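You operate a simulated robot arm through the tools that you are given. There is no shell and no other tool. Be economical: measure what you need, move in short steps, check, and stop when the job is done.

The job below is to be done with a simulated two-armed robot. You get a single attempt, and the scene is never put back.

Task
Pick up the carton that says "feet" from the top of the check bench with one hand, pass it to the other hand and put it on the low shelf of the press bench. Set down upright: carton.

It is judged by the outcome, as a careful person would: the job done as asked, and still so three seconds after it is handed in. It fails if anything else is knocked over, pushed out of place, dropped, spilled or broken.

Robot
Two 7-joint arms with two-finger grippers on one trunk, on a base that drives. Base frame: it is fixed to the floor where the robot stands at the start and does not move with it; the origin is under the middle of the robot, x ahead of it, y to its left, z up; the surface under the hand at the start is at about z = 800. Lengths are in mm, angles in rad, forces in N, time in s.
The left shoulder is at the start at [88, 176, 1050], the right one opposite. With the tool pointing down near the work surface each hand reaches from about 300 to 900 mm from the robot's upright axis, wherever it stands, measured 20 degrees to its own side. Places, roughly: low shelf of the press bench [600, -1600, 200]. Payload 2.94 kg a hand.
Tool frame (each hand has its own): the origin (TCP) lies between the finger pads and is the grasp point; the fingertips stand 30 mm ahead of it; z points along the fingers, y is the line along which they close. Largest opening 138 mm; the body of the gripper starts 109 mm behind the TCP.
Orientation is that of the tool frame in the base frame, as a unit quaternion [x, y, z, w]. With the fingers straight down and closing along the base's y, the tool's x points along the base's -x, its y along +y and its z along -z.

Tools
- The arms move only by the tool apply_moves. It takes "left_deltas", "right_deltas" or both (then of equal length, played together; a hand with none holds still); each is a list that holds one entry, the list of rows, each a list of 6 numbers: the shift along the base's x, y, z in m, then the turn, a rotation vector about the base's x, y, z in rad. In form: [[[tx, ty, tz, rx, ry, rz], ...]]. A call has 1 to 10 rows; each row shifts and turns the commanded pose from where the row before left it. "left_hand" and "right_hand" are, for a hand that has rows, the opening, from 0 (shut) to 1 (fully open), set as the call begins (left out, the last holds). Each row takes 0.2 s and may step no farther than 50 mm and 0.15 rad from the row before; otherwise, or with a gripper value out of range, the whole call is refused. Where a pose cannot be reached the arm comes as near as it can. A force on the tool above 40 N (or 10 N above the force at the start of the call, whichever is more), or a blocked arm, ends the call early, and 0.2 s more pass. Each finger halts on what it meets, pressing with about 39 N; the grip force reading is that of the motor and also rises with nothing between the fingers. The clock runs only during rows and for 0.2 s after the last one: add rows that do not move to give the fingers time. The reply holds the time, the measured pose of the TCP, the force on the tool along the base axes, the opening and the grip force, in the units named above and with some noise, with the torque about the TCP (base axes, N m) and any sound that the robot's microphone picked up.
- Cameras (640 x 400 px; columns grow to the right, rows downward): "scene" is now at [205.2, 14.5, 1520.1]; the picture's right is [0.18, -0.98, 0.00], its down [-0.77, -0.14, -0.62] and it looks along [0.61, 0.11, -0.78] (base axes); focal length 258 px, centre (320, 200). "left" rides on the left gripper at [71, -19, -146] in its tool frame; the picture's right is [0.26, 0.97, 0.00], its down [-0.85, 0.23, -0.48] and it looks along [-0.46, 0.12, 0.88] (tool axes); focal length 280 px, centre (320, 200). "right" rides on the right gripper at [71, 19, -146] in its tool frame; the picture's right is [-0.26, 0.97, 0.00], its down [-0.85, -0.23, -0.48] and it looks along [-0.46, -0.12, 0.88] (tool axes); focal length 280 px, centre (320, 200).
- snapshot(camera): a new picture of that camera. The clock stands still meanwhile.
- move_column(by): slides the trunk up (or, below 0, down) by that many mm; the arms and the scene camera ride with it, the base frame stays. It gives what a move gives, with no picture.
- drive_base(legs): drives the robot by 1 to 6 legs, each [ahead, turn to the left] in mm and rad, along the robot's own axes; the way and the turn of a leg run together, so that a leg with both is an arc; at most 1500 mm and 3.142 rad a leg. The arms and the cameras ride along, it lands a little off, and it stops where it bumps. It gives what a move gives.
- head_to(pan, tilt): turns the head with the scene camera to pan (to the left, within 2.094 rad either way) and tilt (down, from -0.506 to 1.204), counted from straight ahead of the robot. It gives what a move gives.
- pixel_to_xyz(camera, pixels): for up to 12 pixels [column, row] of the newest picture of that camera ("zoom" is the newest enlarged one), the place [x, y, z] in the base frame of the surface seen there, good to about 3 mm. The clock stands still meanwhile.
- close_up(camera, box): a new picture of the part [left, top, right, bottom] of that camera's present view, enlarged. The clock stands still meanwhile.
- job_done(): hands the job in; it is judged then, once.

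Keep the steps short. Do not move on a guess: measure, check each grasp and each placing, and mend mistakes. In all there are 80 turns and 62 pictures (those below and enlarged ones count). Leave the grippers open and the arms clear of the work at the hand-in unless told otherwise, and finish with a single line.

The tools are called as a command line: name --argument value ..., lists and objects as JSON in quotes. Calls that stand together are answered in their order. apply_moves: Moves the arms, as the interface text tells. Its arguments: {"type":"object","properties":{"left_deltas":{"type":"array","items":{"type":"array","items":{"type":"array","items":{"type":"number"}}}},"left_hand":{"type":"number"},"right_deltas":{"type":"array","items":{"type":"array","items":{"type":"array","items":{"type":"number"}}}},"right_hand":{"type":"number"}},"required":[]} The other tools are called the same way: move_column (by) slides the trunk up or down; drive_base (legs) drives the base; head_to (pan, tilt) turns the head that bears the scene camera; snapshot (camera) takes a picture; pixel_to_xyz (camera, pixels) gives the place of the surface under pixels of a picture; close_up (camera, box) takes an enlarged picture of a part of a camera's view; job_done () hands the job in.

At the start:

```text
clock: 0.0
left_tool_pos: [530.1, 254.9, 1057.7]
left_ee_rot: [-0.001, 1.0, 0.0, -0.001]
left_ft_force: [0.2, -1.0, 0.9]
left_ft_torque: [0.01, 0.02, 0.02]
left_opening: 137.9
left_gripper_force: 0.1
right_tool_pos: [529.3, -123.8, 1059.6]
right_ee_rot: [0.0, 1.0, 0.001, -0.001]
right_ft_force: [-0.3, -0.6, -1.2]
right_ft_torque: [-0.02, -0.01, 0.01]
right_opening: 137.8
right_gripper_force: 0.0
trunk travel left (down, up): [-225.0, 509.0]
robot x, y, heading: [-0.5, -1.1, 0.001]
head pan, tilt: [0.178, 0.901]
```

scene: 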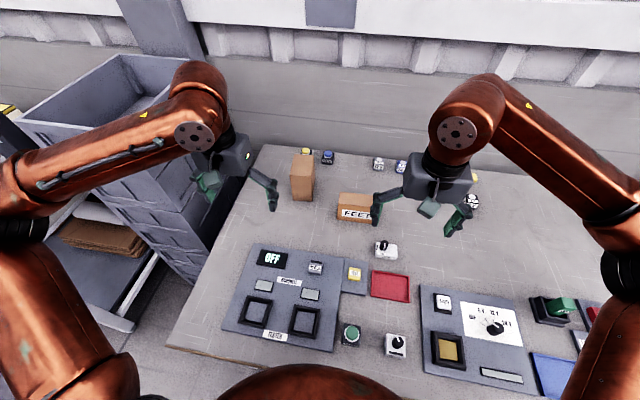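
right: 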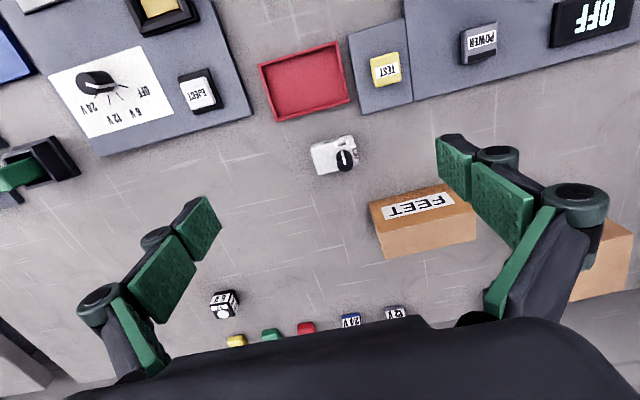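
left: 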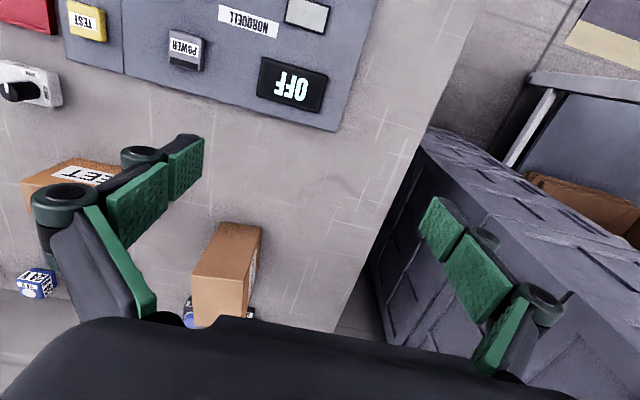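

I see a carton with "FEET" on its top at about (356,208) in the scene view, and a second carton at about (302,178). I'll look closer and then measure.

close_up --camera "scene" --box '[260, 130, 420, 230]'

close_up --camera "right" --box '[340, 160, 500, 280]'

pixel_to_xyz --camera "right" --pixels '[[371, 204], [437, 188], [383, 257], [475, 240], [476, 213], [383, 231], [420, 207], [428, 240], [340, 250], [400, 290]]'

```text
4.00 times, centred on (340, 180) of scene
```

zoom: 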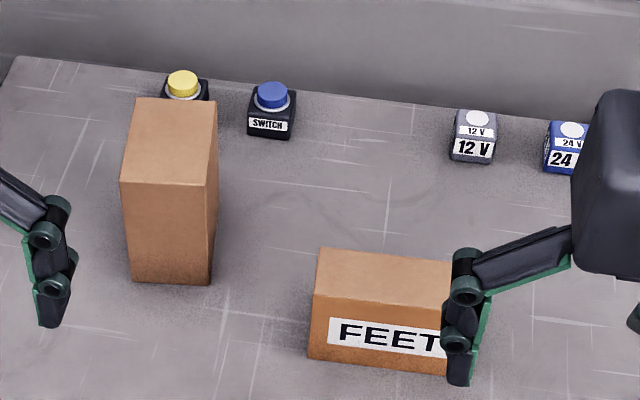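

```text
3.33 times, centred on (420, 220) of right
```

zoom: 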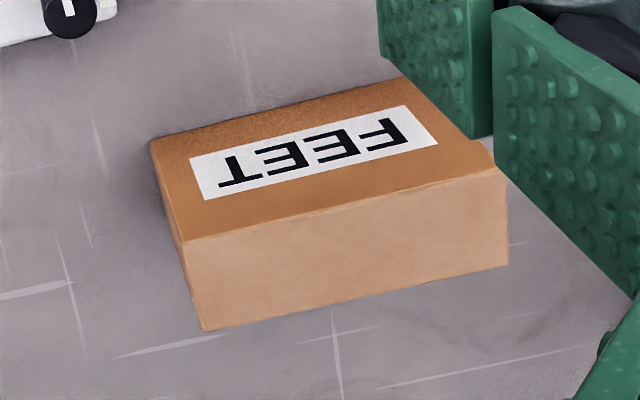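

```text
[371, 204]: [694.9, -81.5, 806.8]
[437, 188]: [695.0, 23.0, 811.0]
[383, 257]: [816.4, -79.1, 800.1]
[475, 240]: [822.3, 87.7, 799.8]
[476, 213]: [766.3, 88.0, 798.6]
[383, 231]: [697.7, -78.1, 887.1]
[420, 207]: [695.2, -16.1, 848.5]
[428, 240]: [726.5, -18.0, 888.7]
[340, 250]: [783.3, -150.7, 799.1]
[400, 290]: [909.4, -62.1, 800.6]
```

The label sits on the front face (x≈695), upright, with the top at z≈889. Next I'll measure the top face corners in the zoomed picture and check the other carton's label.

pixel_to_xyz --camera "zoom" --pixels '[[190, 244], [208, 325], [503, 262], [490, 175], [350, 250], [160, 145], [400, 85], [300, 215], [480, 160], [345, 290], [505, 220], [195, 285]]'

close_up --camera "left" --box '[180, 210, 340, 330]'

head_to --pan -1.2 --tilt 0.6

snapshot --camera "scene"

```text
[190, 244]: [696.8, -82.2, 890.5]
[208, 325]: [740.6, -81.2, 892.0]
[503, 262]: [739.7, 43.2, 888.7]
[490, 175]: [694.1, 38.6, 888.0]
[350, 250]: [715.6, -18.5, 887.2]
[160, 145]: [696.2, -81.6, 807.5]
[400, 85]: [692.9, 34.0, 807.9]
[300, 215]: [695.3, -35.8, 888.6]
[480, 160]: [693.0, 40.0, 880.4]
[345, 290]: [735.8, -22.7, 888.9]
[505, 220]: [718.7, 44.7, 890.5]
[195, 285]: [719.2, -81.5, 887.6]
```

```text
3.33 times, centred on (260, 270) of left
```

zoom: 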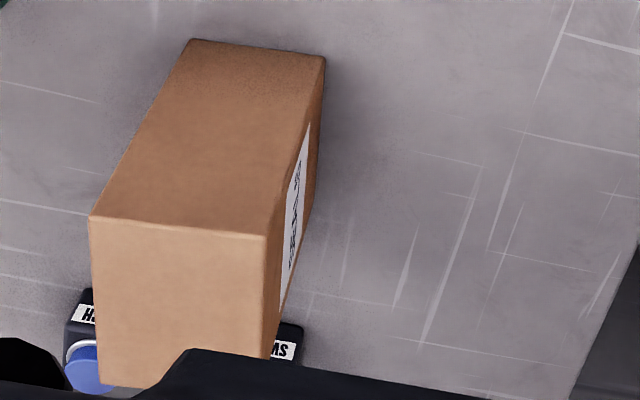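

```text
clock: 1.5
left_tool_pos: [529.2, 254.7, 1059.7]
left_ee_rot: [-0.001, 1.0, 0.001, 0.0]
left_ft_force: [0.6, -0.1, 0.0]
left_ft_torque: [0.01, -0.04, 0.0]
left_opening: 138.3
left_gripper_force: 0.0
right_tool_pos: [531.0, -123.6, 1060.2]
right_ee_rot: [0.0, 1.0, 0.001, -0.001]
right_ft_force: [0.6, 0.1, 0.0]
right_ft_torque: [-0.01, 0.01, -0.03]
right_opening: 138.3
right_gripper_force: 0.2
trunk travel left (down, up): [-225.0, 509.0]
robot x, y, heading: [-0.4, 2.3, -0.001]
head pan, tilt: [-1.201, 0.6]
```

```text
55 pictures are left
```

scene: 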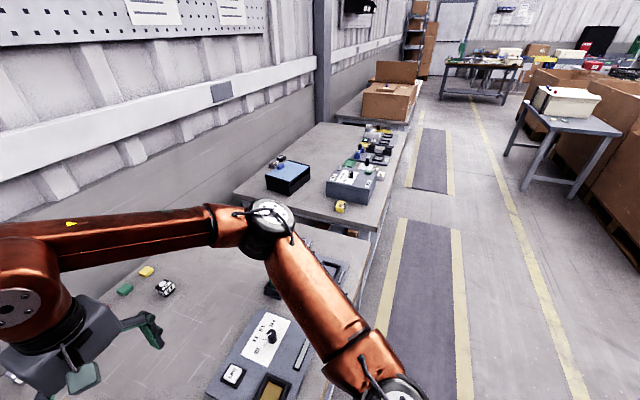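

The FEET carton spans x 695–742, y −82..43 and z 800–889. Before picking, I'll measure the neighbouring bench in this scene view: front edges and the floor lane.

pixel_to_xyz --camera "scene" --pixels '[[376, 225], [405, 135], [240, 190], [325, 125], [372, 240], [420, 215], [395, 310], [410, 210], [350, 280], [335, 375], [385, 90], [440, 350]]'

close_up --camera "scene" --box '[220, 100, 460, 250]'

```text
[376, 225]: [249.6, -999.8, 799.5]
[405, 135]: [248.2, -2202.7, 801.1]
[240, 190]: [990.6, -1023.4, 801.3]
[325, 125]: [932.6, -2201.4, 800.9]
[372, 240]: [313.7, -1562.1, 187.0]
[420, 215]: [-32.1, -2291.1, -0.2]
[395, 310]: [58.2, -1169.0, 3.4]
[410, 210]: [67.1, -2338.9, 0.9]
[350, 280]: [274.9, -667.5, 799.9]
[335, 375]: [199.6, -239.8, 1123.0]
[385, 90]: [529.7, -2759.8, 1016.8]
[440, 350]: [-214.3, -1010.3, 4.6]
```

```text
2.67 times, centred on (340, 175) of scene
```

zoom: 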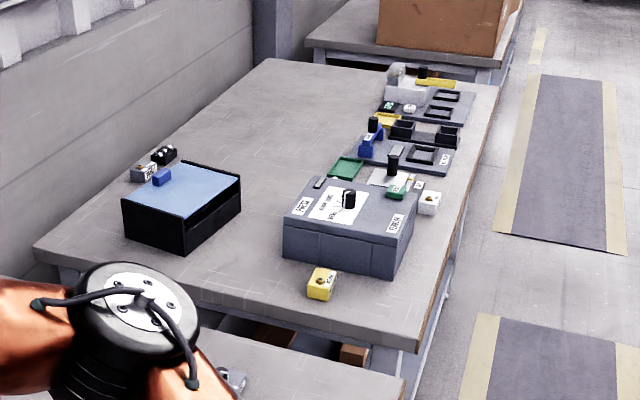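

Press bench: front edge x≈250, y from −1000 to −2200, top at 800, low shelf surface at about z=187. The left hand will take the carton's left end from above, closing along x. First I'll measure the tall neighbour carton in the left view (corners ~ (192,295), (262,228)) to keep clear of it.

pixel_to_xyz --camera "left" --pixels '[[200, 310], [243, 318], [200, 280], [240, 280], [230, 228], [258, 232]]'

apply_moves --left_deltas '[[[0.02, -0.03, 0, 0, 0, -0.14], [0.02, -0.03, 0, 0, 0, -0.14], [0.02, -0.03, 0, 0, 0, -0.14], [0.02, -0.03, 0, 0, 0, -0.14], [0.02, -0.03, 0, 0, 0, -0.14], [0.02, -0.03, 0, 0, 0, -0.14], [0.02, -0.02, 0, 0, 0, -0.14], [0.02, -0.02, 0, 0, 0, -0.14], [0.02, -0.01, 0, 0, 0, -0.14], [0.01, -0.01, 0, 0, 0, -0.14]]]' --right_deltas '[[[-0.01, -0.03, 0, 0, 0, 0], [-0.01, -0.03, 0, 0, 0, 0], [-0.01, -0.03, 0, 0, 0, 0], [-0.01, -0.03, 0, 0, 0, 0], [-0.01, -0.03, 0, 0, 0, 0], [-0.01, -0.03, 0, 0, 0, 0], [-0.01, -0.02, 0, 0, 0, 0], [-0.01, 0, 0, 0, 0, 0], [0, 0, 0, 0, 0, 0], [0, 0, 0, 0, 0, 0]]]' --left_hand 1

head_to --pan 0.0 --tilt 0.8

snapshot --camera "scene"

```text
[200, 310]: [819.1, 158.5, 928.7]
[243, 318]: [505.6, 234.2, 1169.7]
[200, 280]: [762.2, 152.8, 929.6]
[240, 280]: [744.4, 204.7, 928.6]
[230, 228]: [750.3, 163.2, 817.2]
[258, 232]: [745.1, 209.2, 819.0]
```

```text
clock: 3.7
left_tool_pos: [720.2, 13.2, 1058.2]
left_ee_rot: [0.645, 0.764, 0.001, -0.001]
left_ft_force: [0.3, -0.4, -0.5]
left_ft_torque: [0.0, -0.02, 0.01]
left_opening: 137.8
left_gripper_force: 0.1
right_tool_pos: [450.4, -324.4, 1060.0]
right_ee_rot: [0.0, 1.0, 0.002, -0.001]
right_ft_force: [-0.3, 0.7, -0.3]
right_ft_torque: [0.02, 0.02, -0.02]
right_opening: 138.2
right_gripper_force: 0.0
trunk travel left (down, up): [-225.0, 509.0]
robot x, y, heading: [-0.3, -0.3, 0.004]
head pan, tilt: [-1.201, 0.6]
```

```text
clock: 5.1
left_tool_pos: [720.0, 14.5, 1057.9]
left_ee_rot: [0.644, 0.765, 0.0, 0.0]
left_ft_force: [0.1, -0.8, -0.2]
left_ft_torque: [0.02, 0.0, -0.01]
left_opening: 137.9
left_gripper_force: 0.0
right_tool_pos: [450.0, -323.4, 1060.2]
right_ee_rot: [0.001, 1.0, 0.001, -0.001]
right_ft_force: [0.1, -0.1, -0.1]
right_ft_torque: [-0.03, 0.0, 0.03]
right_opening: 138.2
right_gripper_force: 0.1
trunk travel left (down, up): [-225.0, 509.0]
robot x, y, heading: [-1.7, -2.1, -0.0]
head pan, tilt: [0.0, 0.799]
```

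```text
53 pictures are left
```

scene: 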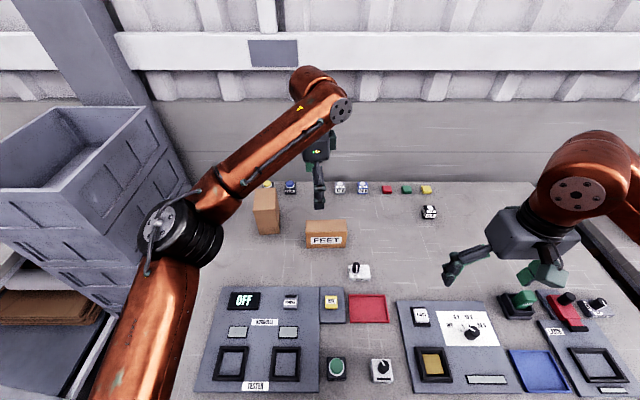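

The tall carton (top 929, y≥150) is clear. The left hand is above the FEET carton. I'll finish the turn by the remaining 0.17 rad, take a left picture, and re-measure the carton.

pixel_to_xyz --camera "scene" --pixels '[[311, 222], [345, 222], [310, 232], [309, 245], [344, 247], [327, 221], [305, 275]]'

apply_moves --left_deltas '[[[0, 0, 0, 0, 0, -0.086], [0, 0, 0, 0, 0, -0.085], [0, 0, -0.04, 0, 0, 0], [0, 0, -0.04, 0, 0, 0]]]'

snapshot --camera "left"

```text
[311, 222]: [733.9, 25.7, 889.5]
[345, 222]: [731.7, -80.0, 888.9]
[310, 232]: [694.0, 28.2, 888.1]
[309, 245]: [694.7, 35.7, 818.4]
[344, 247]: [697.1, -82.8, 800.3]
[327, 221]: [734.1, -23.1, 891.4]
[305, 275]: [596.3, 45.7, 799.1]
```

```text
clock: 6.1
left_tool_pos: [717.4, 14.5, 978.0]
left_ee_rot: [0.707, 0.707, 0.0, 0.0]
left_ft_force: [-1.2, 0.0, -0.4]
left_ft_torque: [0.04, -0.02, 0.01]
left_opening: 137.7
left_gripper_force: 0.0
right_tool_pos: [451.3, -323.6, 1059.7]
right_ee_rot: [0.0, 1.0, 0.001, -0.001]
right_ft_force: [-0.6, -0.5, -0.4]
right_ft_torque: [0.02, 0.03, 0.02]
right_opening: 137.9
right_gripper_force: 0.0
trunk travel left (down, up): [-225.0, 509.0]
robot x, y, heading: [-1.1, 2.6, 0.0]
head pan, tilt: [0.0, 0.799]
```

```text
52 pictures are left
```

left: 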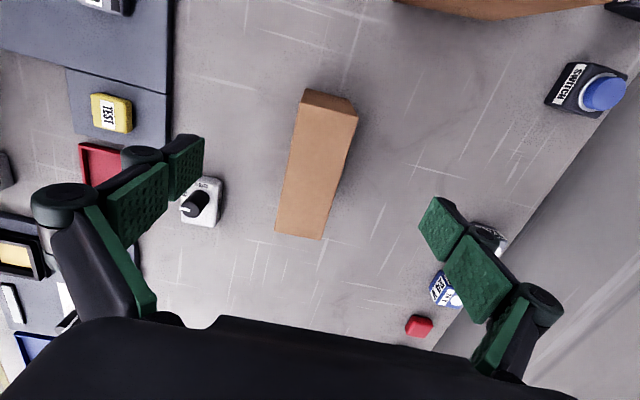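

The carton is between the fingers. I'll measure its top edges in this picture, plus the small white knob device near (200,205), before going down.

pixel_to_xyz --camera "left" --pixels '[[307, 105], [354, 115], [279, 229], [320, 235], [296, 165], [340, 170], [205, 195], [215, 185]]'

```text
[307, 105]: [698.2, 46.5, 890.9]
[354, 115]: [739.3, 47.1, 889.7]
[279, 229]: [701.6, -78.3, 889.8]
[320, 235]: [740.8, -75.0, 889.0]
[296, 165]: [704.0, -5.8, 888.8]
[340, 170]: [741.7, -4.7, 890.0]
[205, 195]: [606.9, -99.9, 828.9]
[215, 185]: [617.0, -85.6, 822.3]
```

Carton centre is x≈719, y −82..47. The knob device is well clear. I'll lower 116 mm to z≈862, at y≈18.

apply_moves --left_deltas '[[[0.001, 0.003, -0.04, 0, 0, 0], [0, 0, -0.04, 0, 0, 0], [0, 0, -0.036, 0, 0, 0], [0, 0, 0, 0, 0, 0]]]' --left_hand 1

snapshot --camera "left"

```text
clock: 7.1
left_tool_pos: [718.8, 17.0, 863.4]
left_ee_rot: [0.707, 0.707, 0.0, 0.0]
left_ft_force: [0.4, -0.1, -0.3]
left_ft_torque: [0.0, -0.01, -0.02]
left_opening: 138.2
left_gripper_force: 0.1
right_tool_pos: [450.7, -322.7, 1060.1]
right_ee_rot: [0.0, 1.0, 0.001, -0.001]
right_ft_force: [0.0, 0.5, -0.2]
right_ft_torque: [-0.01, -0.02, 0.02]
right_opening: 138.2
right_gripper_force: 0.1
trunk travel left (down, up): [-225.0, 509.0]
robot x, y, heading: [-0.3, 1.0, -0.001]
head pan, tilt: [0.0, 0.799]
```

```text
51 pictures are left
```

left: 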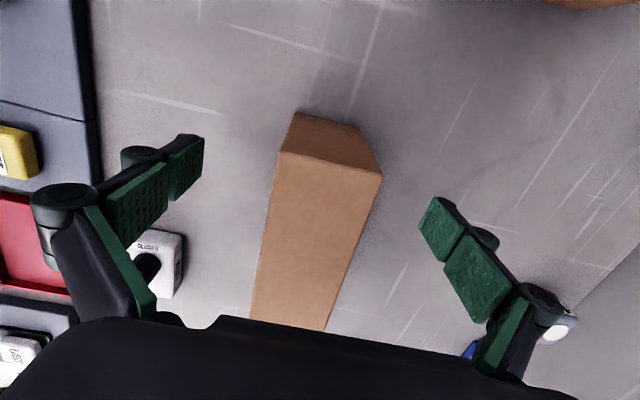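

The fingers straddle the carton with room on both sides. I'll close the left hand, giving the fingers about 1.6 s.

apply_moves --left_deltas '[[[0, 0, 0, 0, 0, 0], [0, 0, 0, 0, 0, 0], [0, 0, 0, 0, 0, 0], [0, 0, 0, 0, 0, 0], [0, 0, 0, 0, 0, 0], [0, 0, 0, 0, 0, 0], [0, 0, 0, 0, 0, 0], [0, 0, 0, 0, 0, 0]]]' --left_hand 0

apply_moves --left_deltas '[[[0, 0, 0.02, 0, 0, 0], [0, 0, 0.03, 0, 0, 0], [0, 0, 0, 0, 0, 0]]]'

snapshot --camera "left"

```text
clock: 8.9
left_tool_pos: [718.0, 16.2, 862.5]
left_ee_rot: [0.706, 0.708, 0.001, 0.0]
left_ft_force: [-0.4, -0.8, 0.1]
left_ft_torque: [0.0, 0.07, 0.03]
left_opening: 49.3
left_gripper_force: 39.2
right_tool_pos: [450.6, -322.7, 1059.6]
right_ee_rot: [0.0, 1.0, 0.001, -0.001]
right_ft_force: [-0.1, 0.1, -0.3]
right_ft_torque: [0.01, -0.04, 0.01]
right_opening: 137.8
right_gripper_force: 0.0
trunk travel left (down, up): [-225.0, 509.0]
robot x, y, heading: [-0.9, 4.0, -0.003]
head pan, tilt: [0.0, 0.799]
```

```text
clock: 9.7
left_tool_pos: [720.2, 17.7, 912.6]
left_ee_rot: [0.707, 0.707, 0.0, -0.001]
left_ft_force: [0.5, 1.0, -1.4]
left_ft_torque: [0.1, 0.03, -0.01]
left_opening: 49.2
left_gripper_force: 39.2
right_tool_pos: [450.1, -322.5, 1059.3]
right_ee_rot: [0.0, 1.0, 0.001, -0.001]
right_ft_force: [-0.3, 0.1, -0.1]
right_ft_torque: [-0.02, 0.0, -0.02]
right_opening: 137.9
right_gripper_force: 0.1
trunk travel left (down, up): [-225.0, 509.0]
robot x, y, heading: [-0.1, 1.9, 0.008]
head pan, tilt: [0.0, 0.799]
```

```text
50 pictures are left
```

left: 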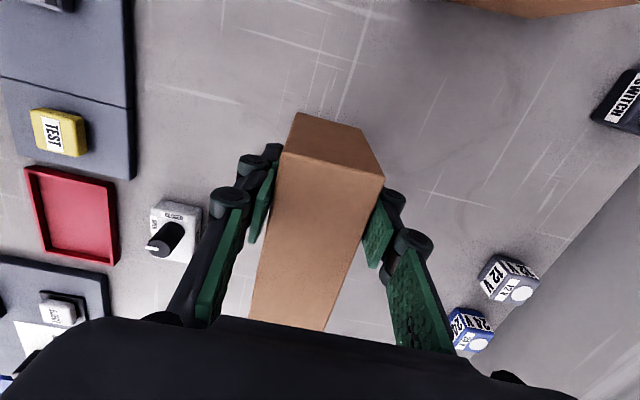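

The carton is gripped (49 mm opening, 39 N) and hangs upright. I'll raise it well above everything and draw it in toward the robot, then look to the right to check the driving lane.

apply_moves --left_deltas '[[[0, 0, 0.04, 0, 0, 0], [0, 0, 0.04, 0, 0, 0], [-0.01, 0, 0.04, 0, 0, 0], [-0.03, 0.01, 0.03, 0, 0, 0], [-0.04, 0.01, 0.01, 0, 0, 0], [-0.04, 0.01, 0, 0, 0, 0], [-0.04, 0.01, 0, 0, 0, 0], [-0.04, 0.01, 0, 0, 0, 0], [0, 0, 0, 0, 0, 0]]]'

head_to --pan -1.6 --tilt 0.4

snapshot --camera "scene"

```text
clock: 11.7
left_tool_pos: [520.9, 65.4, 1072.6]
left_ee_rot: [0.707, 0.707, 0.0, -0.001]
left_ft_force: [1.0, -1.0, -2.8]
left_ft_torque: [0.06, 0.04, 0.01]
left_opening: 49.2
left_gripper_force: 39.0
right_tool_pos: [450.9, -324.0, 1060.3]
right_ee_rot: [0.0, 1.0, 0.001, -0.001]
right_ft_force: [1.0, -0.1, 0.2]
right_ft_torque: [0.04, 0.02, -0.03]
right_opening: 137.9
right_gripper_force: 0.1
trunk travel left (down, up): [-225.0, 509.0]
robot x, y, heading: [5.3, 2.9, 0.0]
head pan, tilt: [0.0, 0.799]
```

```text
clock: 13.4
left_tool_pos: [520.1, 66.1, 1072.5]
left_ee_rot: [0.706, 0.708, -0.001, 0.0]
left_ft_force: [-0.2, -0.9, -1.5]
left_ft_torque: [0.11, 0.0, -0.01]
left_opening: 49.0
left_gripper_force: 38.9
right_tool_pos: [449.5, -322.4, 1060.3]
right_ee_rot: [0.001, 1.0, 0.001, 0.0]
right_ft_force: [0.8, -0.3, 0.1]
right_ft_torque: [0.02, 0.03, 0.0]
right_opening: 138.0
right_gripper_force: 0.1
trunk travel left (down, up): [-225.0, 509.0]
robot x, y, heading: [2.2, -3.6, 0.0]
head pan, tilt: [-1.6, 0.4]
```

```text
49 pictures are left
```

scene: 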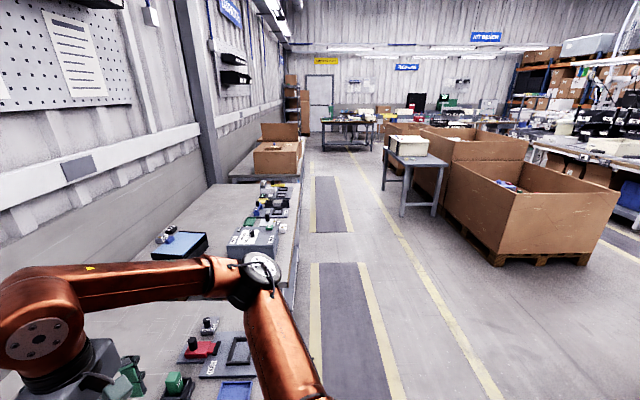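

The lane looks open. I'll measure the table at (395,200) and the pallet at (490,260).

pixel_to_xyz --camera "scene" --pixels '[[403, 213], [384, 188], [398, 163], [495, 262], [465, 235], [530, 262]]'

```text
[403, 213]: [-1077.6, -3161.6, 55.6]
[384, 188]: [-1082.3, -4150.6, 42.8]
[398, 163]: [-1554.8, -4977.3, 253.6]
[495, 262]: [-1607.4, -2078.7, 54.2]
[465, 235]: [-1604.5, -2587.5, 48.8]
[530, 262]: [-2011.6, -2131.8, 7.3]
```

Those obstacles are all beyond x=−1000 and y=−2000, so the lane is clear. I'll back off 550 mm, turn right, drive 1450 mm along the aisle, turn back to face the press bench, and look.

drive_base --legs '[[-550, 0], [0, -1.571], [1450, 0], [0, 1.571]]'

head_to --pan -0.1 --tilt 0.75

snapshot --camera "scene"

```text
clock: 31.1
left_tool_pos: [-60.4, -1407.4, 1071.6]
left_ee_rot: [0.718, 0.696, 0.0, 0.0]
left_ft_force: [0.4, 0.6, -2.3]
left_ft_torque: [0.06, -0.05, 0.02]
left_opening: 48.9
left_gripper_force: 39.7
right_tool_pos: [-142.3, -1793.3, 1060.2]
right_ee_rot: [0.016, 1.0, 0.0, 0.0]
right_ft_force: [-0.3, -0.6, -0.9]
right_ft_torque: [-0.01, 0.06, 0.02]
right_opening: 138.0
right_gripper_force: 0.1
trunk travel left (down, up): [-225.0, 509.0]
robot x, y, heading: [-580.9, -1453.7, -0.032]
head pan, tilt: [-1.6, 0.4]
```

```text
clock: 32.7
left_tool_pos: [-59.0, -1407.2, 1073.4]
left_ee_rot: [0.718, 0.696, 0.0, 0.0]
left_ft_force: [-0.7, -0.7, -1.5]
left_ft_torque: [0.05, 0.02, -0.01]
left_opening: 49.1
left_gripper_force: 39.2
right_tool_pos: [-141.9, -1792.7, 1059.9]
right_ee_rot: [0.017, 1.0, 0.0, 0.0]
right_ft_force: [-0.1, 0.0, 0.2]
right_ft_torque: [0.0, 0.01, 0.01]
right_opening: 137.8
right_gripper_force: 0.1
trunk travel left (down, up): [-225.0, 509.0]
robot x, y, heading: [-584.4, -1452.3, -0.033]
head pan, tilt: [-0.099, 0.75]
```

```text
48 pictures are left
```

scene: 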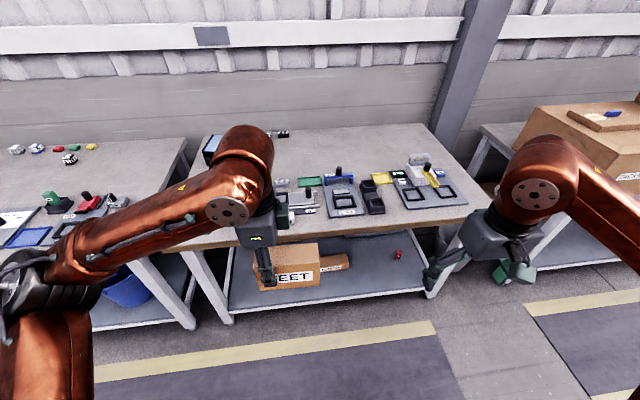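

I can see the low shelf with a brown box (332,263) and a small red item (398,254) on it. I'll measure the shelf edge, free area and objects.

pixel_to_xyz --camera "scene" --pixels '[[232, 307], [424, 285], [330, 298], [370, 285], [380, 265], [398, 258], [335, 270], [347, 268], [435, 297], [360, 240], [345, 214], [400, 240]]'

close_up --camera "scene" --box '[200, 200, 460, 330]'

```text
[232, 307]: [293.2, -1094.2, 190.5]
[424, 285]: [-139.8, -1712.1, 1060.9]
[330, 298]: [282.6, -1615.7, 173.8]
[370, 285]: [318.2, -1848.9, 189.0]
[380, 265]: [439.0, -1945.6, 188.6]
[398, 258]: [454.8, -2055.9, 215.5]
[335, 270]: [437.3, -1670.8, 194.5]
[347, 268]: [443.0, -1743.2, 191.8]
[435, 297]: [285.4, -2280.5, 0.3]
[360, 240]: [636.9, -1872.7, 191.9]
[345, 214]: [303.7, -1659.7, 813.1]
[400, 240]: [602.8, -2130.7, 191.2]
```

```text
2.46 times, centred on (330, 265) of scene
```

zoom: 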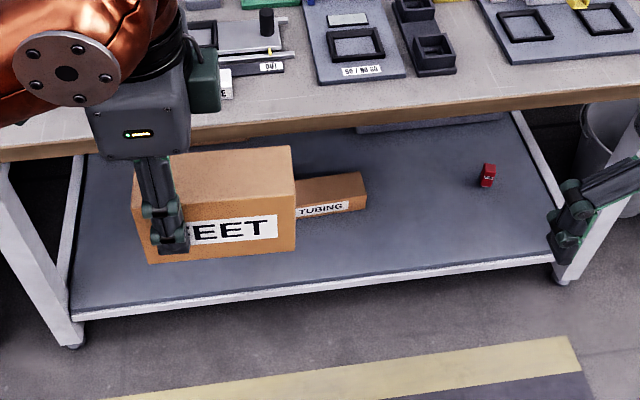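

The low shelf is at z≈190, front edge x≈285. There is an open area around x 300–440, y −1800..−2000, between the TUBING box (ends y≈−1770) and the red item (x 455, y −2056). I'll shift the robot to y≈−1690 so that spot lies on the right arm's side.

drive_base --legs '[[0, -1.539], [240, 0], [0, 1.571]]'

```text
clock: 41.9
left_tool_pos: [-56.7, -1623.3, 1072.8]
left_ee_rot: [0.702, 0.712, 0.001, 0.0]
left_ft_force: [0.7, -0.7, -1.6]
left_ft_torque: [0.05, 0.0, -0.01]
left_opening: 49.0
left_gripper_force: 38.7
right_tool_pos: [-120.6, -2013.0, 1059.1]
right_ee_rot: [-0.007, 1.0, 0.001, -0.001]
right_ft_force: [0.6, 0.0, -0.5]
right_ft_torque: [-0.01, 0.0, 0.0]
right_opening: 137.9
right_gripper_force: 0.0
trunk travel left (down, up): [-225.0, 509.0]
robot x, y, heading: [-575.2, -1695.8, 0.016]
head pan, tilt: [-0.099, 0.75]
```

Heading is 0.016 now. I'll pitch the right tool forward, so it points ahead and about 0.45 rad down.

apply_moves --right_deltas '[[[0, 0, 0, 0, -0.14, 0], [0, 0, 0, 0, -0.14, 0], [0, 0, 0, 0, -0.14, 0], [0, 0, 0, 0, -0.14, 0], [0, 0, 0, 0, -0.14, 0], [0, 0, 0, 0, -0.14, 0], [0, 0, 0, 0, -0.14, 0], [0, 0, 0, 0, -0.14, 0], [0, 0, 0, 0, 0, 0]]]' --right_hand 1

apply_moves --right_deltas '[[[0.01, 0, 0, 0, 0, 0.143], [0.01, 0, 0, 0, 0, 0.143], [0.01, 0, 0, 0, 0, 0.143], [0.01, 0, 0, 0, 0, 0.143], [0.01, 0, 0, 0, 0, 0.143], [0.01, 0, 0, 0, 0, 0.143], [0.004, 0, 0, 0, 0, 0.143], [0, 0, 0, 0, 0, 0.143], [0, 0, 0, 0, 0, 0.143], [0, 0, 0, 0, 0, 0.143]]]'

snapshot --camera "scene"

```text
clock: 43.9
left_tool_pos: [-56.8, -1622.5, 1073.1]
left_ee_rot: [0.702, 0.712, 0.0, 0.0]
left_ft_force: [0.0, 0.6, -3.2]
left_ft_torque: [0.1, 0.02, 0.01]
left_opening: 49.2
left_gripper_force: 39.5
right_tool_pos: [-96.9, -2018.9, 1077.9]
right_ee_rot: [-0.007, 0.866, -0.001, 0.5]
right_ft_force: [0.1, 0.1, 0.2]
right_ft_torque: [-0.01, 0.01, -0.02]
right_opening: 138.1
right_gripper_force: 0.0
right hand out of reach, approached as far as the arm can: row 7, 8
trunk travel left (down, up): [-225.0, 509.0]
robot x, y, heading: [-574.6, -1693.8, 0.011]
head pan, tilt: [-0.099, 0.75]
```

```text
clock: 46.1
left_tool_pos: [-57.2, -1623.6, 1071.8]
left_ee_rot: [0.702, 0.712, 0.0, 0.0]
left_ft_force: [0.7, -0.2, -2.3]
left_ft_torque: [0.06, 0.02, 0.02]
left_opening: 49.2
left_gripper_force: 39.0
right_tool_pos: [-75.5, -1922.0, 1109.9]
right_ee_rot: [-0.273, 0.819, 0.167, 0.477]
right_ft_force: [0.0, 0.3, -0.2]
right_ft_torque: [-0.02, 0.01, -0.02]
right_opening: 137.8
right_gripper_force: 0.1
right hand out of reach, approached as far as the arm can: row 3, 4, 5, 6, 7, 8, 9, 10
trunk travel left (down, up): [-225.0, 509.0]
robot x, y, heading: [-574.6, -1696.7, 0.013]
head pan, tilt: [-0.099, 0.75]
```

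```text
46 pictures are left
```

scene: 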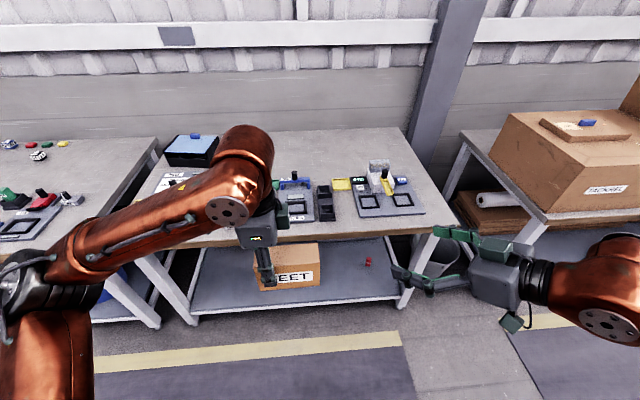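

The right wrist hit its limits this close in, at yaw about 0.65. So I'll bring the carton further out and turn it with the left hand, letting the right hand come in pointing forward-left. Left first: 180 mm forward and −0.78 rad yaw.

apply_moves --left_deltas '[[[0.03, 0.005, 0, 0, 0, -0.13], [0.03, 0.005, 0, 0, 0, -0.13], [0.03, 0.005, 0, 0, 0, -0.13], [0.03, 0.005, 0, 0, 0, -0.13], [0.03, 0.005, 0, 0, 0, -0.13], [0.03, 0.005, 0, 0, 0, -0.13], [0, 0, 0, 0, 0, 0]]]'

apply_moves --right_deltas '[[[0.03, 0, 0, 0, 0, 0], [0.03, 0, 0, 0, 0, 0], [0, 0, 0, 0, 0, 0]]]'

snapshot --camera "scene"

```text
clock: 47.7
left_tool_pos: [123.5, -1593.6, 1073.2]
left_ee_rot: [0.921, 0.391, 0.0, 0.0]
left_ft_force: [-0.3, 0.0, -3.1]
left_ft_torque: [0.02, -0.02, -0.01]
left_opening: 49.0
left_gripper_force: 38.5
right_tool_pos: [-74.7, -1922.9, 1109.3]
right_ee_rot: [-0.272, 0.819, 0.167, 0.477]
right_ft_force: [-0.6, -0.1, 0.8]
right_ft_torque: [0.01, 0.02, 0.0]
right_opening: 138.0
right_gripper_force: 0.1
trunk travel left (down, up): [-225.0, 509.0]
robot x, y, heading: [-576.8, -1690.4, 0.017]
head pan, tilt: [-0.099, 0.75]
```

```text
clock: 48.5
left_tool_pos: [125.1, -1593.8, 1072.8]
left_ee_rot: [0.92, 0.391, 0.0, 0.001]
left_ft_force: [0.3, 0.7, -2.1]
left_ft_torque: [0.03, -0.05, 0.02]
left_opening: 49.1
left_gripper_force: 39.2
right_tool_pos: [-48.8, -1914.0, 1100.2]
right_ee_rot: [-0.273, 0.819, 0.168, 0.476]
right_ft_force: [0.9, 0.5, -0.6]
right_ft_torque: [0.03, 0.02, 0.01]
right_opening: 138.1
right_gripper_force: 0.0
right hand out of reach, approached as far as the arm can: row 1, 2
trunk travel left (down, up): [-225.0, 509.0]
robot x, y, heading: [-574.2, -1694.3, 0.012]
head pan, tilt: [-0.099, 0.75]
```

```text
45 pictures are left
```

scene: 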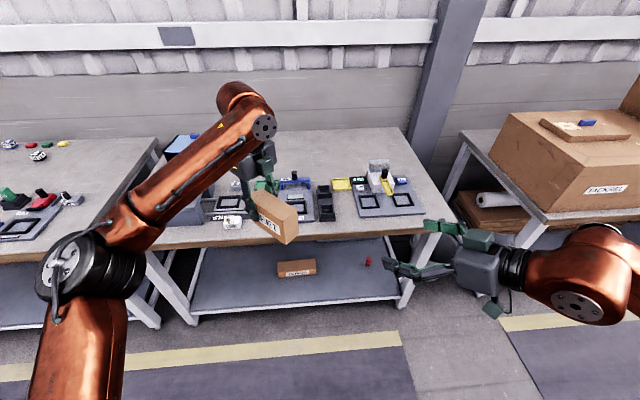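

The carton is now angled with its right end toward the robot's right. The right hand must point at yaw 0.80 rad. Its command overshot to about 1.43, so I'll turn the command back and bring it forward.

apply_moves --right_deltas '[[[0, 0, 0, 0, 0, -0.13], [0, 0, 0, 0, 0, -0.13], [0, 0, 0, 0, 0, -0.13], [0, 0, 0, 0, 0, -0.13], [0, 0, 0, 0, 0, -0.11], [0, 0, 0, 0, 0, 0]]]'

```text
clock: 49.9
left_tool_pos: [123.7, -1593.5, 1072.2]
left_ee_rot: [0.92, 0.392, 0.001, 0.0]
left_ft_force: [0.5, -0.3, -1.6]
left_ft_torque: [0.04, -0.08, 0.0]
left_opening: 49.1
left_gripper_force: 39.0
right_tool_pos: [-49.3, -1915.2, 1100.1]
right_ee_rot: [-0.004, 0.863, 0.01, 0.505]
right_ft_force: [0.8, -0.1, 0.2]
right_ft_torque: [0.0, -0.02, 0.0]
right_opening: 138.0
right_gripper_force: 0.0
trunk travel left (down, up): [-225.0, 509.0]
robot x, y, heading: [-577.3, -1697.3, 0.013]
head pan, tilt: [-0.099, 0.75]
```

The command follows the achieved pose, so the right hand is now at yaw 0.01. The computed grasp TCP is (74,−1644,1055), with a pre-grasp 110 mm back at (−2,−1724,1055) and yaw 0.80. I'll move to the pre-grasp.

apply_moves --right_deltas '[[[0.008, 0.032, -0.0075, 0, 0, 0.131], [0.008, 0.032, -0.0075, 0, 0, 0.131], [0.008, 0.032, -0.0075, 0, 0, 0.131], [0.008, 0.032, -0.0075, 0, 0, 0.131], [0.008, 0.032, -0.0075, 0, 0, 0.131], [0.007, 0.031, -0.0075, 0, 0, 0.131], [0, 0, 0, 0, 0, 0]]]' --right_hand 1

snapshot --camera "right"

snapshot --camera "scene"

```text
clock: 51.5
left_tool_pos: [123.9, -1592.9, 1073.0]
left_ee_rot: [0.92, 0.391, 0.0, 0.0]
left_ft_force: [-0.3, -1.1, -1.6]
left_ft_torque: [0.03, -0.09, 0.02]
left_opening: 49.2
left_gripper_force: 39.0
right_tool_pos: [-2.3, -1723.3, 1056.8]
right_ee_rot: [-0.336, 0.794, 0.205, 0.462]
right_ft_force: [-0.3, 0.3, -0.3]
right_ft_torque: [-0.04, -0.01, -0.02]
right_opening: 137.7
right_gripper_force: 0.0
trunk travel left (down, up): [-225.0, 509.0]
robot x, y, heading: [-575.1, -1695.7, 0.015]
head pan, tilt: [-0.099, 0.75]
```

```text
44 pictures are left
```

right: 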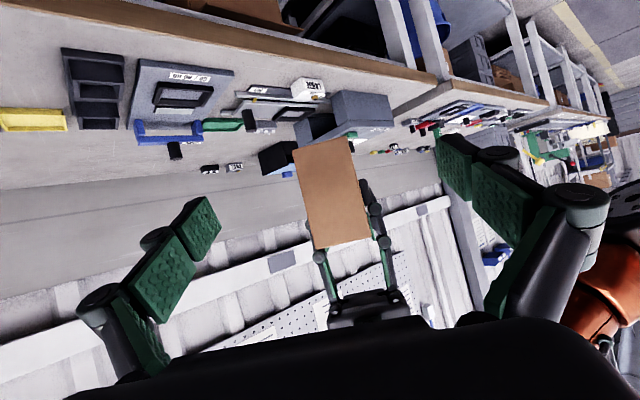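

```text
43 pictures are left
```

scene: 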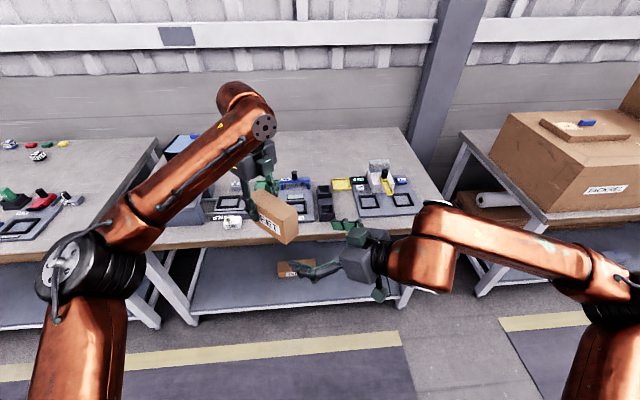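

The pre-grasp is reached and the carton's end face shows centred in the right view. I'll check its corners with pixel measurements.

pixel_to_xyz --camera "right" --pixels '[[296, 155], [346, 142], [316, 243], [365, 235], [330, 195]]'

```text
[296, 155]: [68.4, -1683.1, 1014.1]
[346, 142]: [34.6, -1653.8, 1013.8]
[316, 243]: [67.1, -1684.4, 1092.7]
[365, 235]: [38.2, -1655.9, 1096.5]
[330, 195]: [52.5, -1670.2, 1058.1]
```

The end-face centre is (52,−1669,1055), right on the hand's axis to within ~2 mm. I'll advance 106 mm along (0.695,0.719).

apply_moves --right_deltas '[[[0.0245, 0.0254, 0, 0, 0, 0], [0.0245, 0.0254, 0, 0, 0, 0], [0.0245, 0.0254, -0.001, 0, 0, 0], [0, 0, 0, 0, 0, 0]]]' --right_hand 1

snapshot --camera "right"

close_up --camera "scene" --box '[220, 150, 420, 290]'

```text
clock: 52.5
left_tool_pos: [124.5, -1594.8, 1070.9]
left_ee_rot: [0.921, 0.391, -0.001, -0.001]
left_ft_force: [0.5, -0.4, -2.4]
left_ft_torque: [0.1, -0.06, -0.01]
left_opening: 49.2
left_gripper_force: 38.5
right_tool_pos: [72.2, -1647.5, 1055.6]
right_ee_rot: [-0.336, 0.795, 0.204, 0.463]
right_ft_force: [0.2, -0.4, 0.2]
right_ft_torque: [0.01, -0.04, 0.01]
right_opening: 138.1
right_gripper_force: 0.1
trunk travel left (down, up): [-225.0, 509.0]
robot x, y, heading: [-574.2, -1696.6, 0.012]
head pan, tilt: [-0.099, 0.75]
```

```text
42 pictures are left
```

right: 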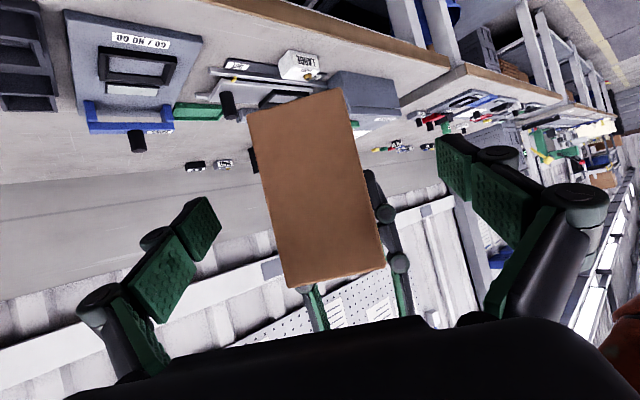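

```text
2.86 times, centred on (320, 220) of scene
```

zoom: 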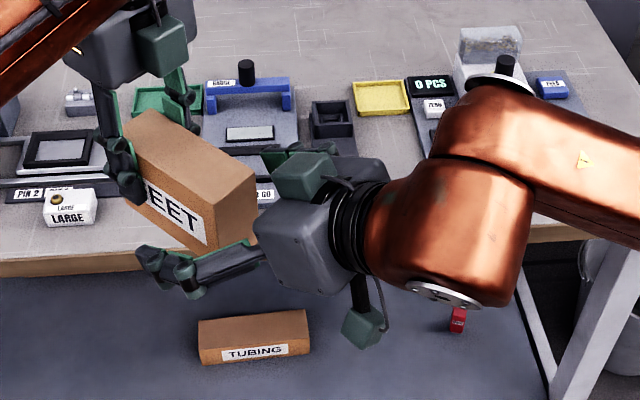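

The right fingers straddle the carton's end, well short of the left fingers. I'll close the right hand.

apply_moves --right_deltas '[[[0, 0, 0, 0, 0, 0], [0, 0, 0, 0, 0, 0], [0, 0, 0, 0, 0, 0], [0, 0, 0, 0, 0, 0], [0, 0, 0, 0, 0, 0], [0, 0, 0, 0, 0, 0], [0, 0, 0, 0, 0, 0], [0, 0, 0, 0, 0, 0]]]' --right_hand 0

snapshot --camera "right"

```text
clock: 54.3
left_tool_pos: [123.9, -1593.7, 1071.4]
left_ee_rot: [0.92, 0.392, 0.0, 0.0]
left_ft_force: [1.5, -0.2, -0.9]
left_ft_torque: [0.13, 0.09, -0.14]
left_opening: 49.0
left_gripper_force: 39.3
right_tool_pos: [72.4, -1647.2, 1054.0]
right_ee_rot: [-0.336, 0.794, 0.204, 0.463]
right_ft_force: [-1.6, 0.6, 0.7]
right_ft_torque: [-0.11, -0.15, 0.19]
right_opening: 49.5
right_gripper_force: 39.3
trunk travel left (down, up): [-225.0, 509.0]
robot x, y, heading: [-574.8, -1692.3, 0.012]
head pan, tilt: [-0.099, 0.75]
```

```text
40 pictures are left
```

right: 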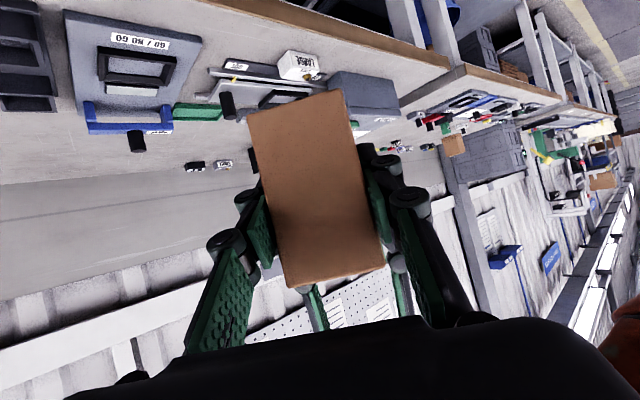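

The right hand holds the carton (49.5 mm, 39 N). Both hands are on it with little strain. I'll open the left hand, wait, then lift the left straight up.

apply_moves --left_deltas '[[[0, 0, 0, 0, 0, 0], [0, 0, 0, 0, 0, 0], [0, 0, 0, 0, 0, 0], [0, 0, 0, 0, 0, 0], [0, 0, 0, 0, 0, 0], [0, 0, 0, 0, 0, 0]]]' --left_hand 1

apply_moves --left_deltas '[[[0, 0, 0.03, 0, 0, 0], [0, 0, 0.04, 0, 0, 0], [0, 0, 0.04, 0, 0, 0], [0, 0.03, 0.03, 0, 0, 0], [0, 0.04, 0, 0, 0, 0], [0, 0.04, 0, 0, 0, 0], [0, 0.04, 0, 0, 0, 0]]]'

snapshot --camera "right"

snapshot --camera "scene"

```text
clock: 55.7
left_tool_pos: [124.0, -1592.6, 1072.5]
left_ee_rot: [0.92, 0.391, 0.0, 0.0]
left_ft_force: [-0.1, -0.1, 0.1]
left_ft_torque: [-0.02, 0.01, 0.01]
left_opening: 137.5
left_gripper_force: 0.0
right_tool_pos: [71.5, -1647.5, 1055.1]
right_ee_rot: [-0.335, 0.795, 0.204, 0.462]
right_ft_force: [0.2, -0.4, -0.4]
right_ft_torque: [-0.06, 0.04, 0.06]
right_opening: 49.0
right_gripper_force: 39.4
trunk travel left (down, up): [-225.0, 509.0]
robot x, y, heading: [-576.5, -1694.5, 0.009]
head pan, tilt: [-0.099, 0.75]
```

```text
clock: 57.3
left_tool_pos: [126.3, -1439.8, 1213.9]
left_ee_rot: [0.92, 0.391, -0.001, 0.0]
left_ft_force: [0.5, 0.8, 0.1]
left_ft_torque: [-0.04, 0.02, 0.02]
left_opening: 138.2
left_gripper_force: 0.1
right_tool_pos: [72.0, -1645.7, 1054.4]
right_ee_rot: [-0.336, 0.795, 0.203, 0.462]
right_ft_force: [-1.2, -0.5, -0.3]
right_ft_torque: [-0.08, 0.04, 0.01]
right_opening: 49.1
right_gripper_force: 38.8
trunk travel left (down, up): [-225.0, 509.0]
robot x, y, heading: [-577.3, -1696.5, 0.014]
head pan, tilt: [-0.099, 0.75]
```

```text
39 pictures are left
```

right: 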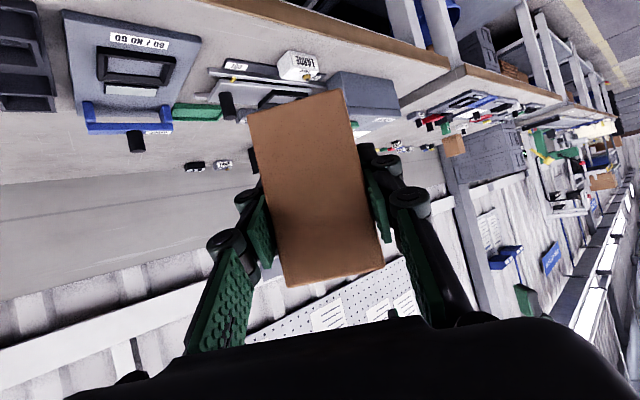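

```text
38 pictures are left
```

scene: 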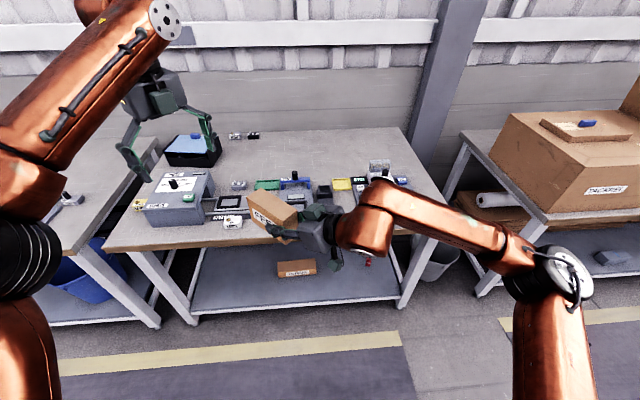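

The hand-over is done and the carton sits firmly and upright in the right hand. Now I'll turn the right hand to point straight ahead at y≈−1886, while the left backs off.

apply_moves --right_deltas '[[[-0.007, -0.034, 0, 0, 0, -0.113], [-0.007, -0.034, 0, 0, 0, -0.113], [-0.007, -0.034, 0, 0, 0, -0.113], [-0.007, -0.034, 0, 0, 0, -0.113], [-0.007, -0.034, 0, 0, 0, -0.113], [-0.007, -0.034, 0, 0, 0, -0.113], [-0.007, -0.036, 0, 0, 0, -0.113], [0, 0, 0, 0, 0, 0]]]' --left_deltas '[[[-0.03, 0.005, 0.01, 0, 0, 0.11], [-0.03, 0.005, 0.01, 0, 0, 0.11], [-0.03, 0.005, 0.01, 0, 0, 0.11], [-0.03, 0.005, 0.01, 0, 0, 0.11], [-0.03, 0.005, 0.01, 0, 0, 0.11], [-0.03, 0.005, 0.01, 0, 0, 0.11], [-0.03, 0.005, 0.01, 0, 0, 0.11], [0, 0, 0, 0, 0, 0]]]'

move_column --by -220

snapshot --camera "scene"

```text
clock: 59.1
left_tool_pos: [-85.9, -1405.8, 1283.0]
left_ee_rot: [0.705, 0.709, -0.001, -0.001]
left_ft_force: [0.1, -0.1, 0.6]
left_ft_torque: [-0.03, 0.0, -0.01]
left_opening: 137.8
left_gripper_force: 0.1
right_tool_pos: [25.6, -1886.0, 1053.5]
right_ee_rot: [-0.003, 0.863, 0.01, 0.505]
right_ft_force: [0.5, -0.9, -2.5]
right_ft_torque: [-0.03, 0.06, -0.01]
right_opening: 49.4
right_gripper_force: 39.4
trunk travel left (down, up): [-225.0, 509.0]
robot x, y, heading: [-573.8, -1695.8, 0.014]
head pan, tilt: [-0.099, 0.75]
```

```text
clock: 61.5
left_tool_pos: [80.8, -1395.4, 904.5]
left_ee_rot: [0.685, 0.706, -0.126, -0.131]
left_ft_force: [-2.6, -1.4, -2.2]
left_ft_torque: [0.16, -0.22, -0.02]
left_opening: 138.0
left_gripper_force: 0.2
right_tool_pos: [97.8, -1895.0, 772.6]
right_ee_rot: [0.027, 0.899, 0.008, 0.437]
right_ft_force: [-2.4, -1.4, 0.3]
right_ft_torque: [0.06, 0.08, 0.07]
right_opening: 49.1
right_gripper_force: 38.9
trunk travel left (down, up): [-5.0, 729.0]
robot x, y, heading: [-576.3, -1693.6, 0.012]
head pan, tilt: [-0.099, 0.75]
```

```text
37 pictures are left
```

scene: 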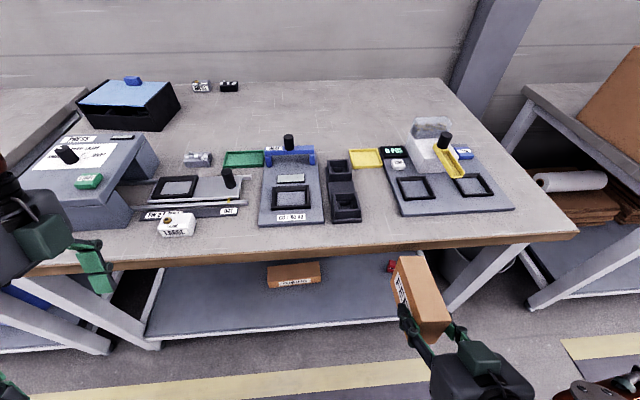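

The arms' poses shifted during the column move. I'll hold still and read again before going on.

apply_moves --right_deltas '[[[0, 0, 0, 0, 0, 0], [0, 0, 0, 0, 0, 0]]]' --left_deltas '[[[0, 0, 0, 0, 0, 0], [0, 0, 0, 0, 0, 0]]]'

snapshot --camera "scene"

snapshot --camera "right"

```text
clock: 61.8
left_tool_pos: [52.7, -1378.9, 878.1]
left_ee_rot: [0.646, 0.73, -0.177, -0.133]
left_ft_force: [-2.2, 0.6, -0.1]
left_ft_torque: [0.0, -0.33, 0.01]
left_opening: 137.9
left_gripper_force: 0.1
right_tool_pos: [99.2, -1890.9, 824.0]
right_ee_rot: [0.063, 0.889, 0.06, 0.45]
right_ft_force: [4.0, 6.6, -5.1]
right_ft_torque: [-0.24, 0.06, -0.33]
right_opening: 49.3
right_gripper_force: 39.3
trunk travel left (down, up): [-5.0, 729.0]
robot x, y, heading: [-572.6, -1695.1, 0.004]
head pan, tilt: [-0.099, 0.75]
stopped in row 1 (left hand): the arm was blocked; the commanded pose is now the measured one
```

```text
36 pictures are left
```

scene: 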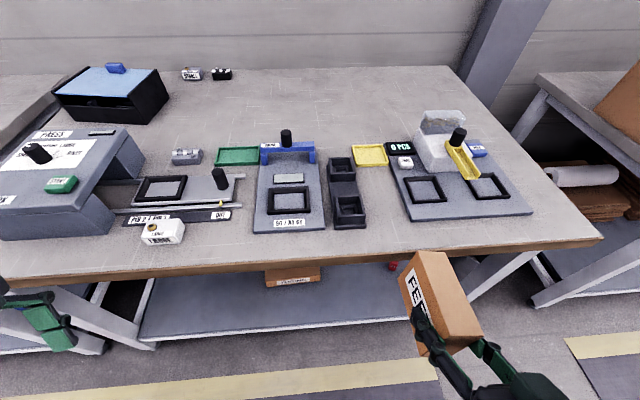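

```text
35 pictures are left
```

right: 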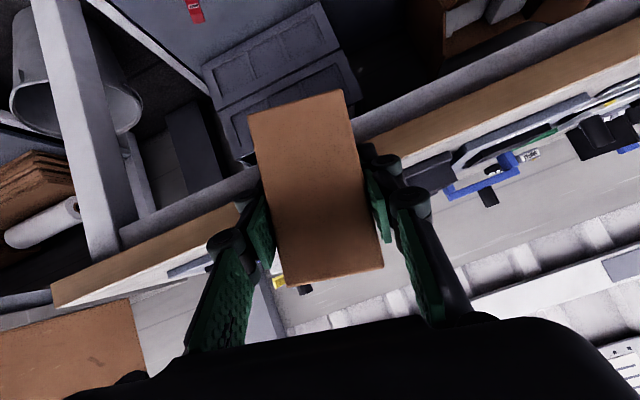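

Something blocked the left arm, and both arms still seem to be settling. The carton is still held and upright. I'll look at the left arm.

head_to --pan 0.9 --tilt 0.9

snapshot --camera "scene"

```text
clock: 63.0
left_tool_pos: [4.9, -1388.2, 903.6]
left_ee_rot: [0.661, 0.73, -0.129, -0.118]
left_ft_force: [0.4, 0.7, 0.5]
left_ft_torque: [-0.02, 0.0, 0.01]
left_opening: 137.6
left_gripper_force: 0.0
right_tool_pos: [46.9, -1895.3, 838.4]
right_ee_rot: [0.054, 0.882, 0.041, 0.466]
right_ft_force: [-0.2, 0.3, -2.3]
right_ft_torque: [-0.01, 0.07, 0.01]
right_opening: 49.3
right_gripper_force: 39.0
trunk travel left (down, up): [-5.0, 729.0]
robot x, y, heading: [-575.1, -1695.9, 0.007]
head pan, tilt: [0.901, 0.901]
```

```text
34 pictures are left
```

scene: 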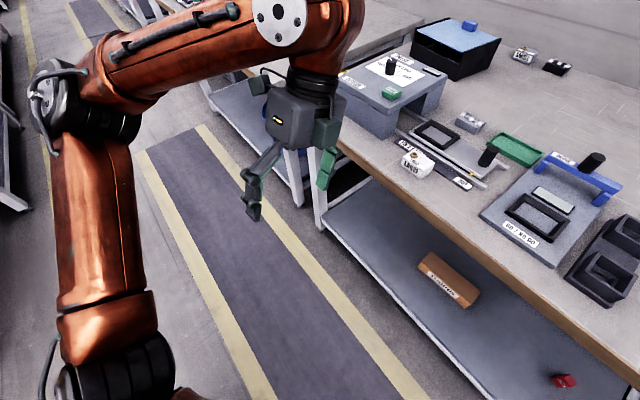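

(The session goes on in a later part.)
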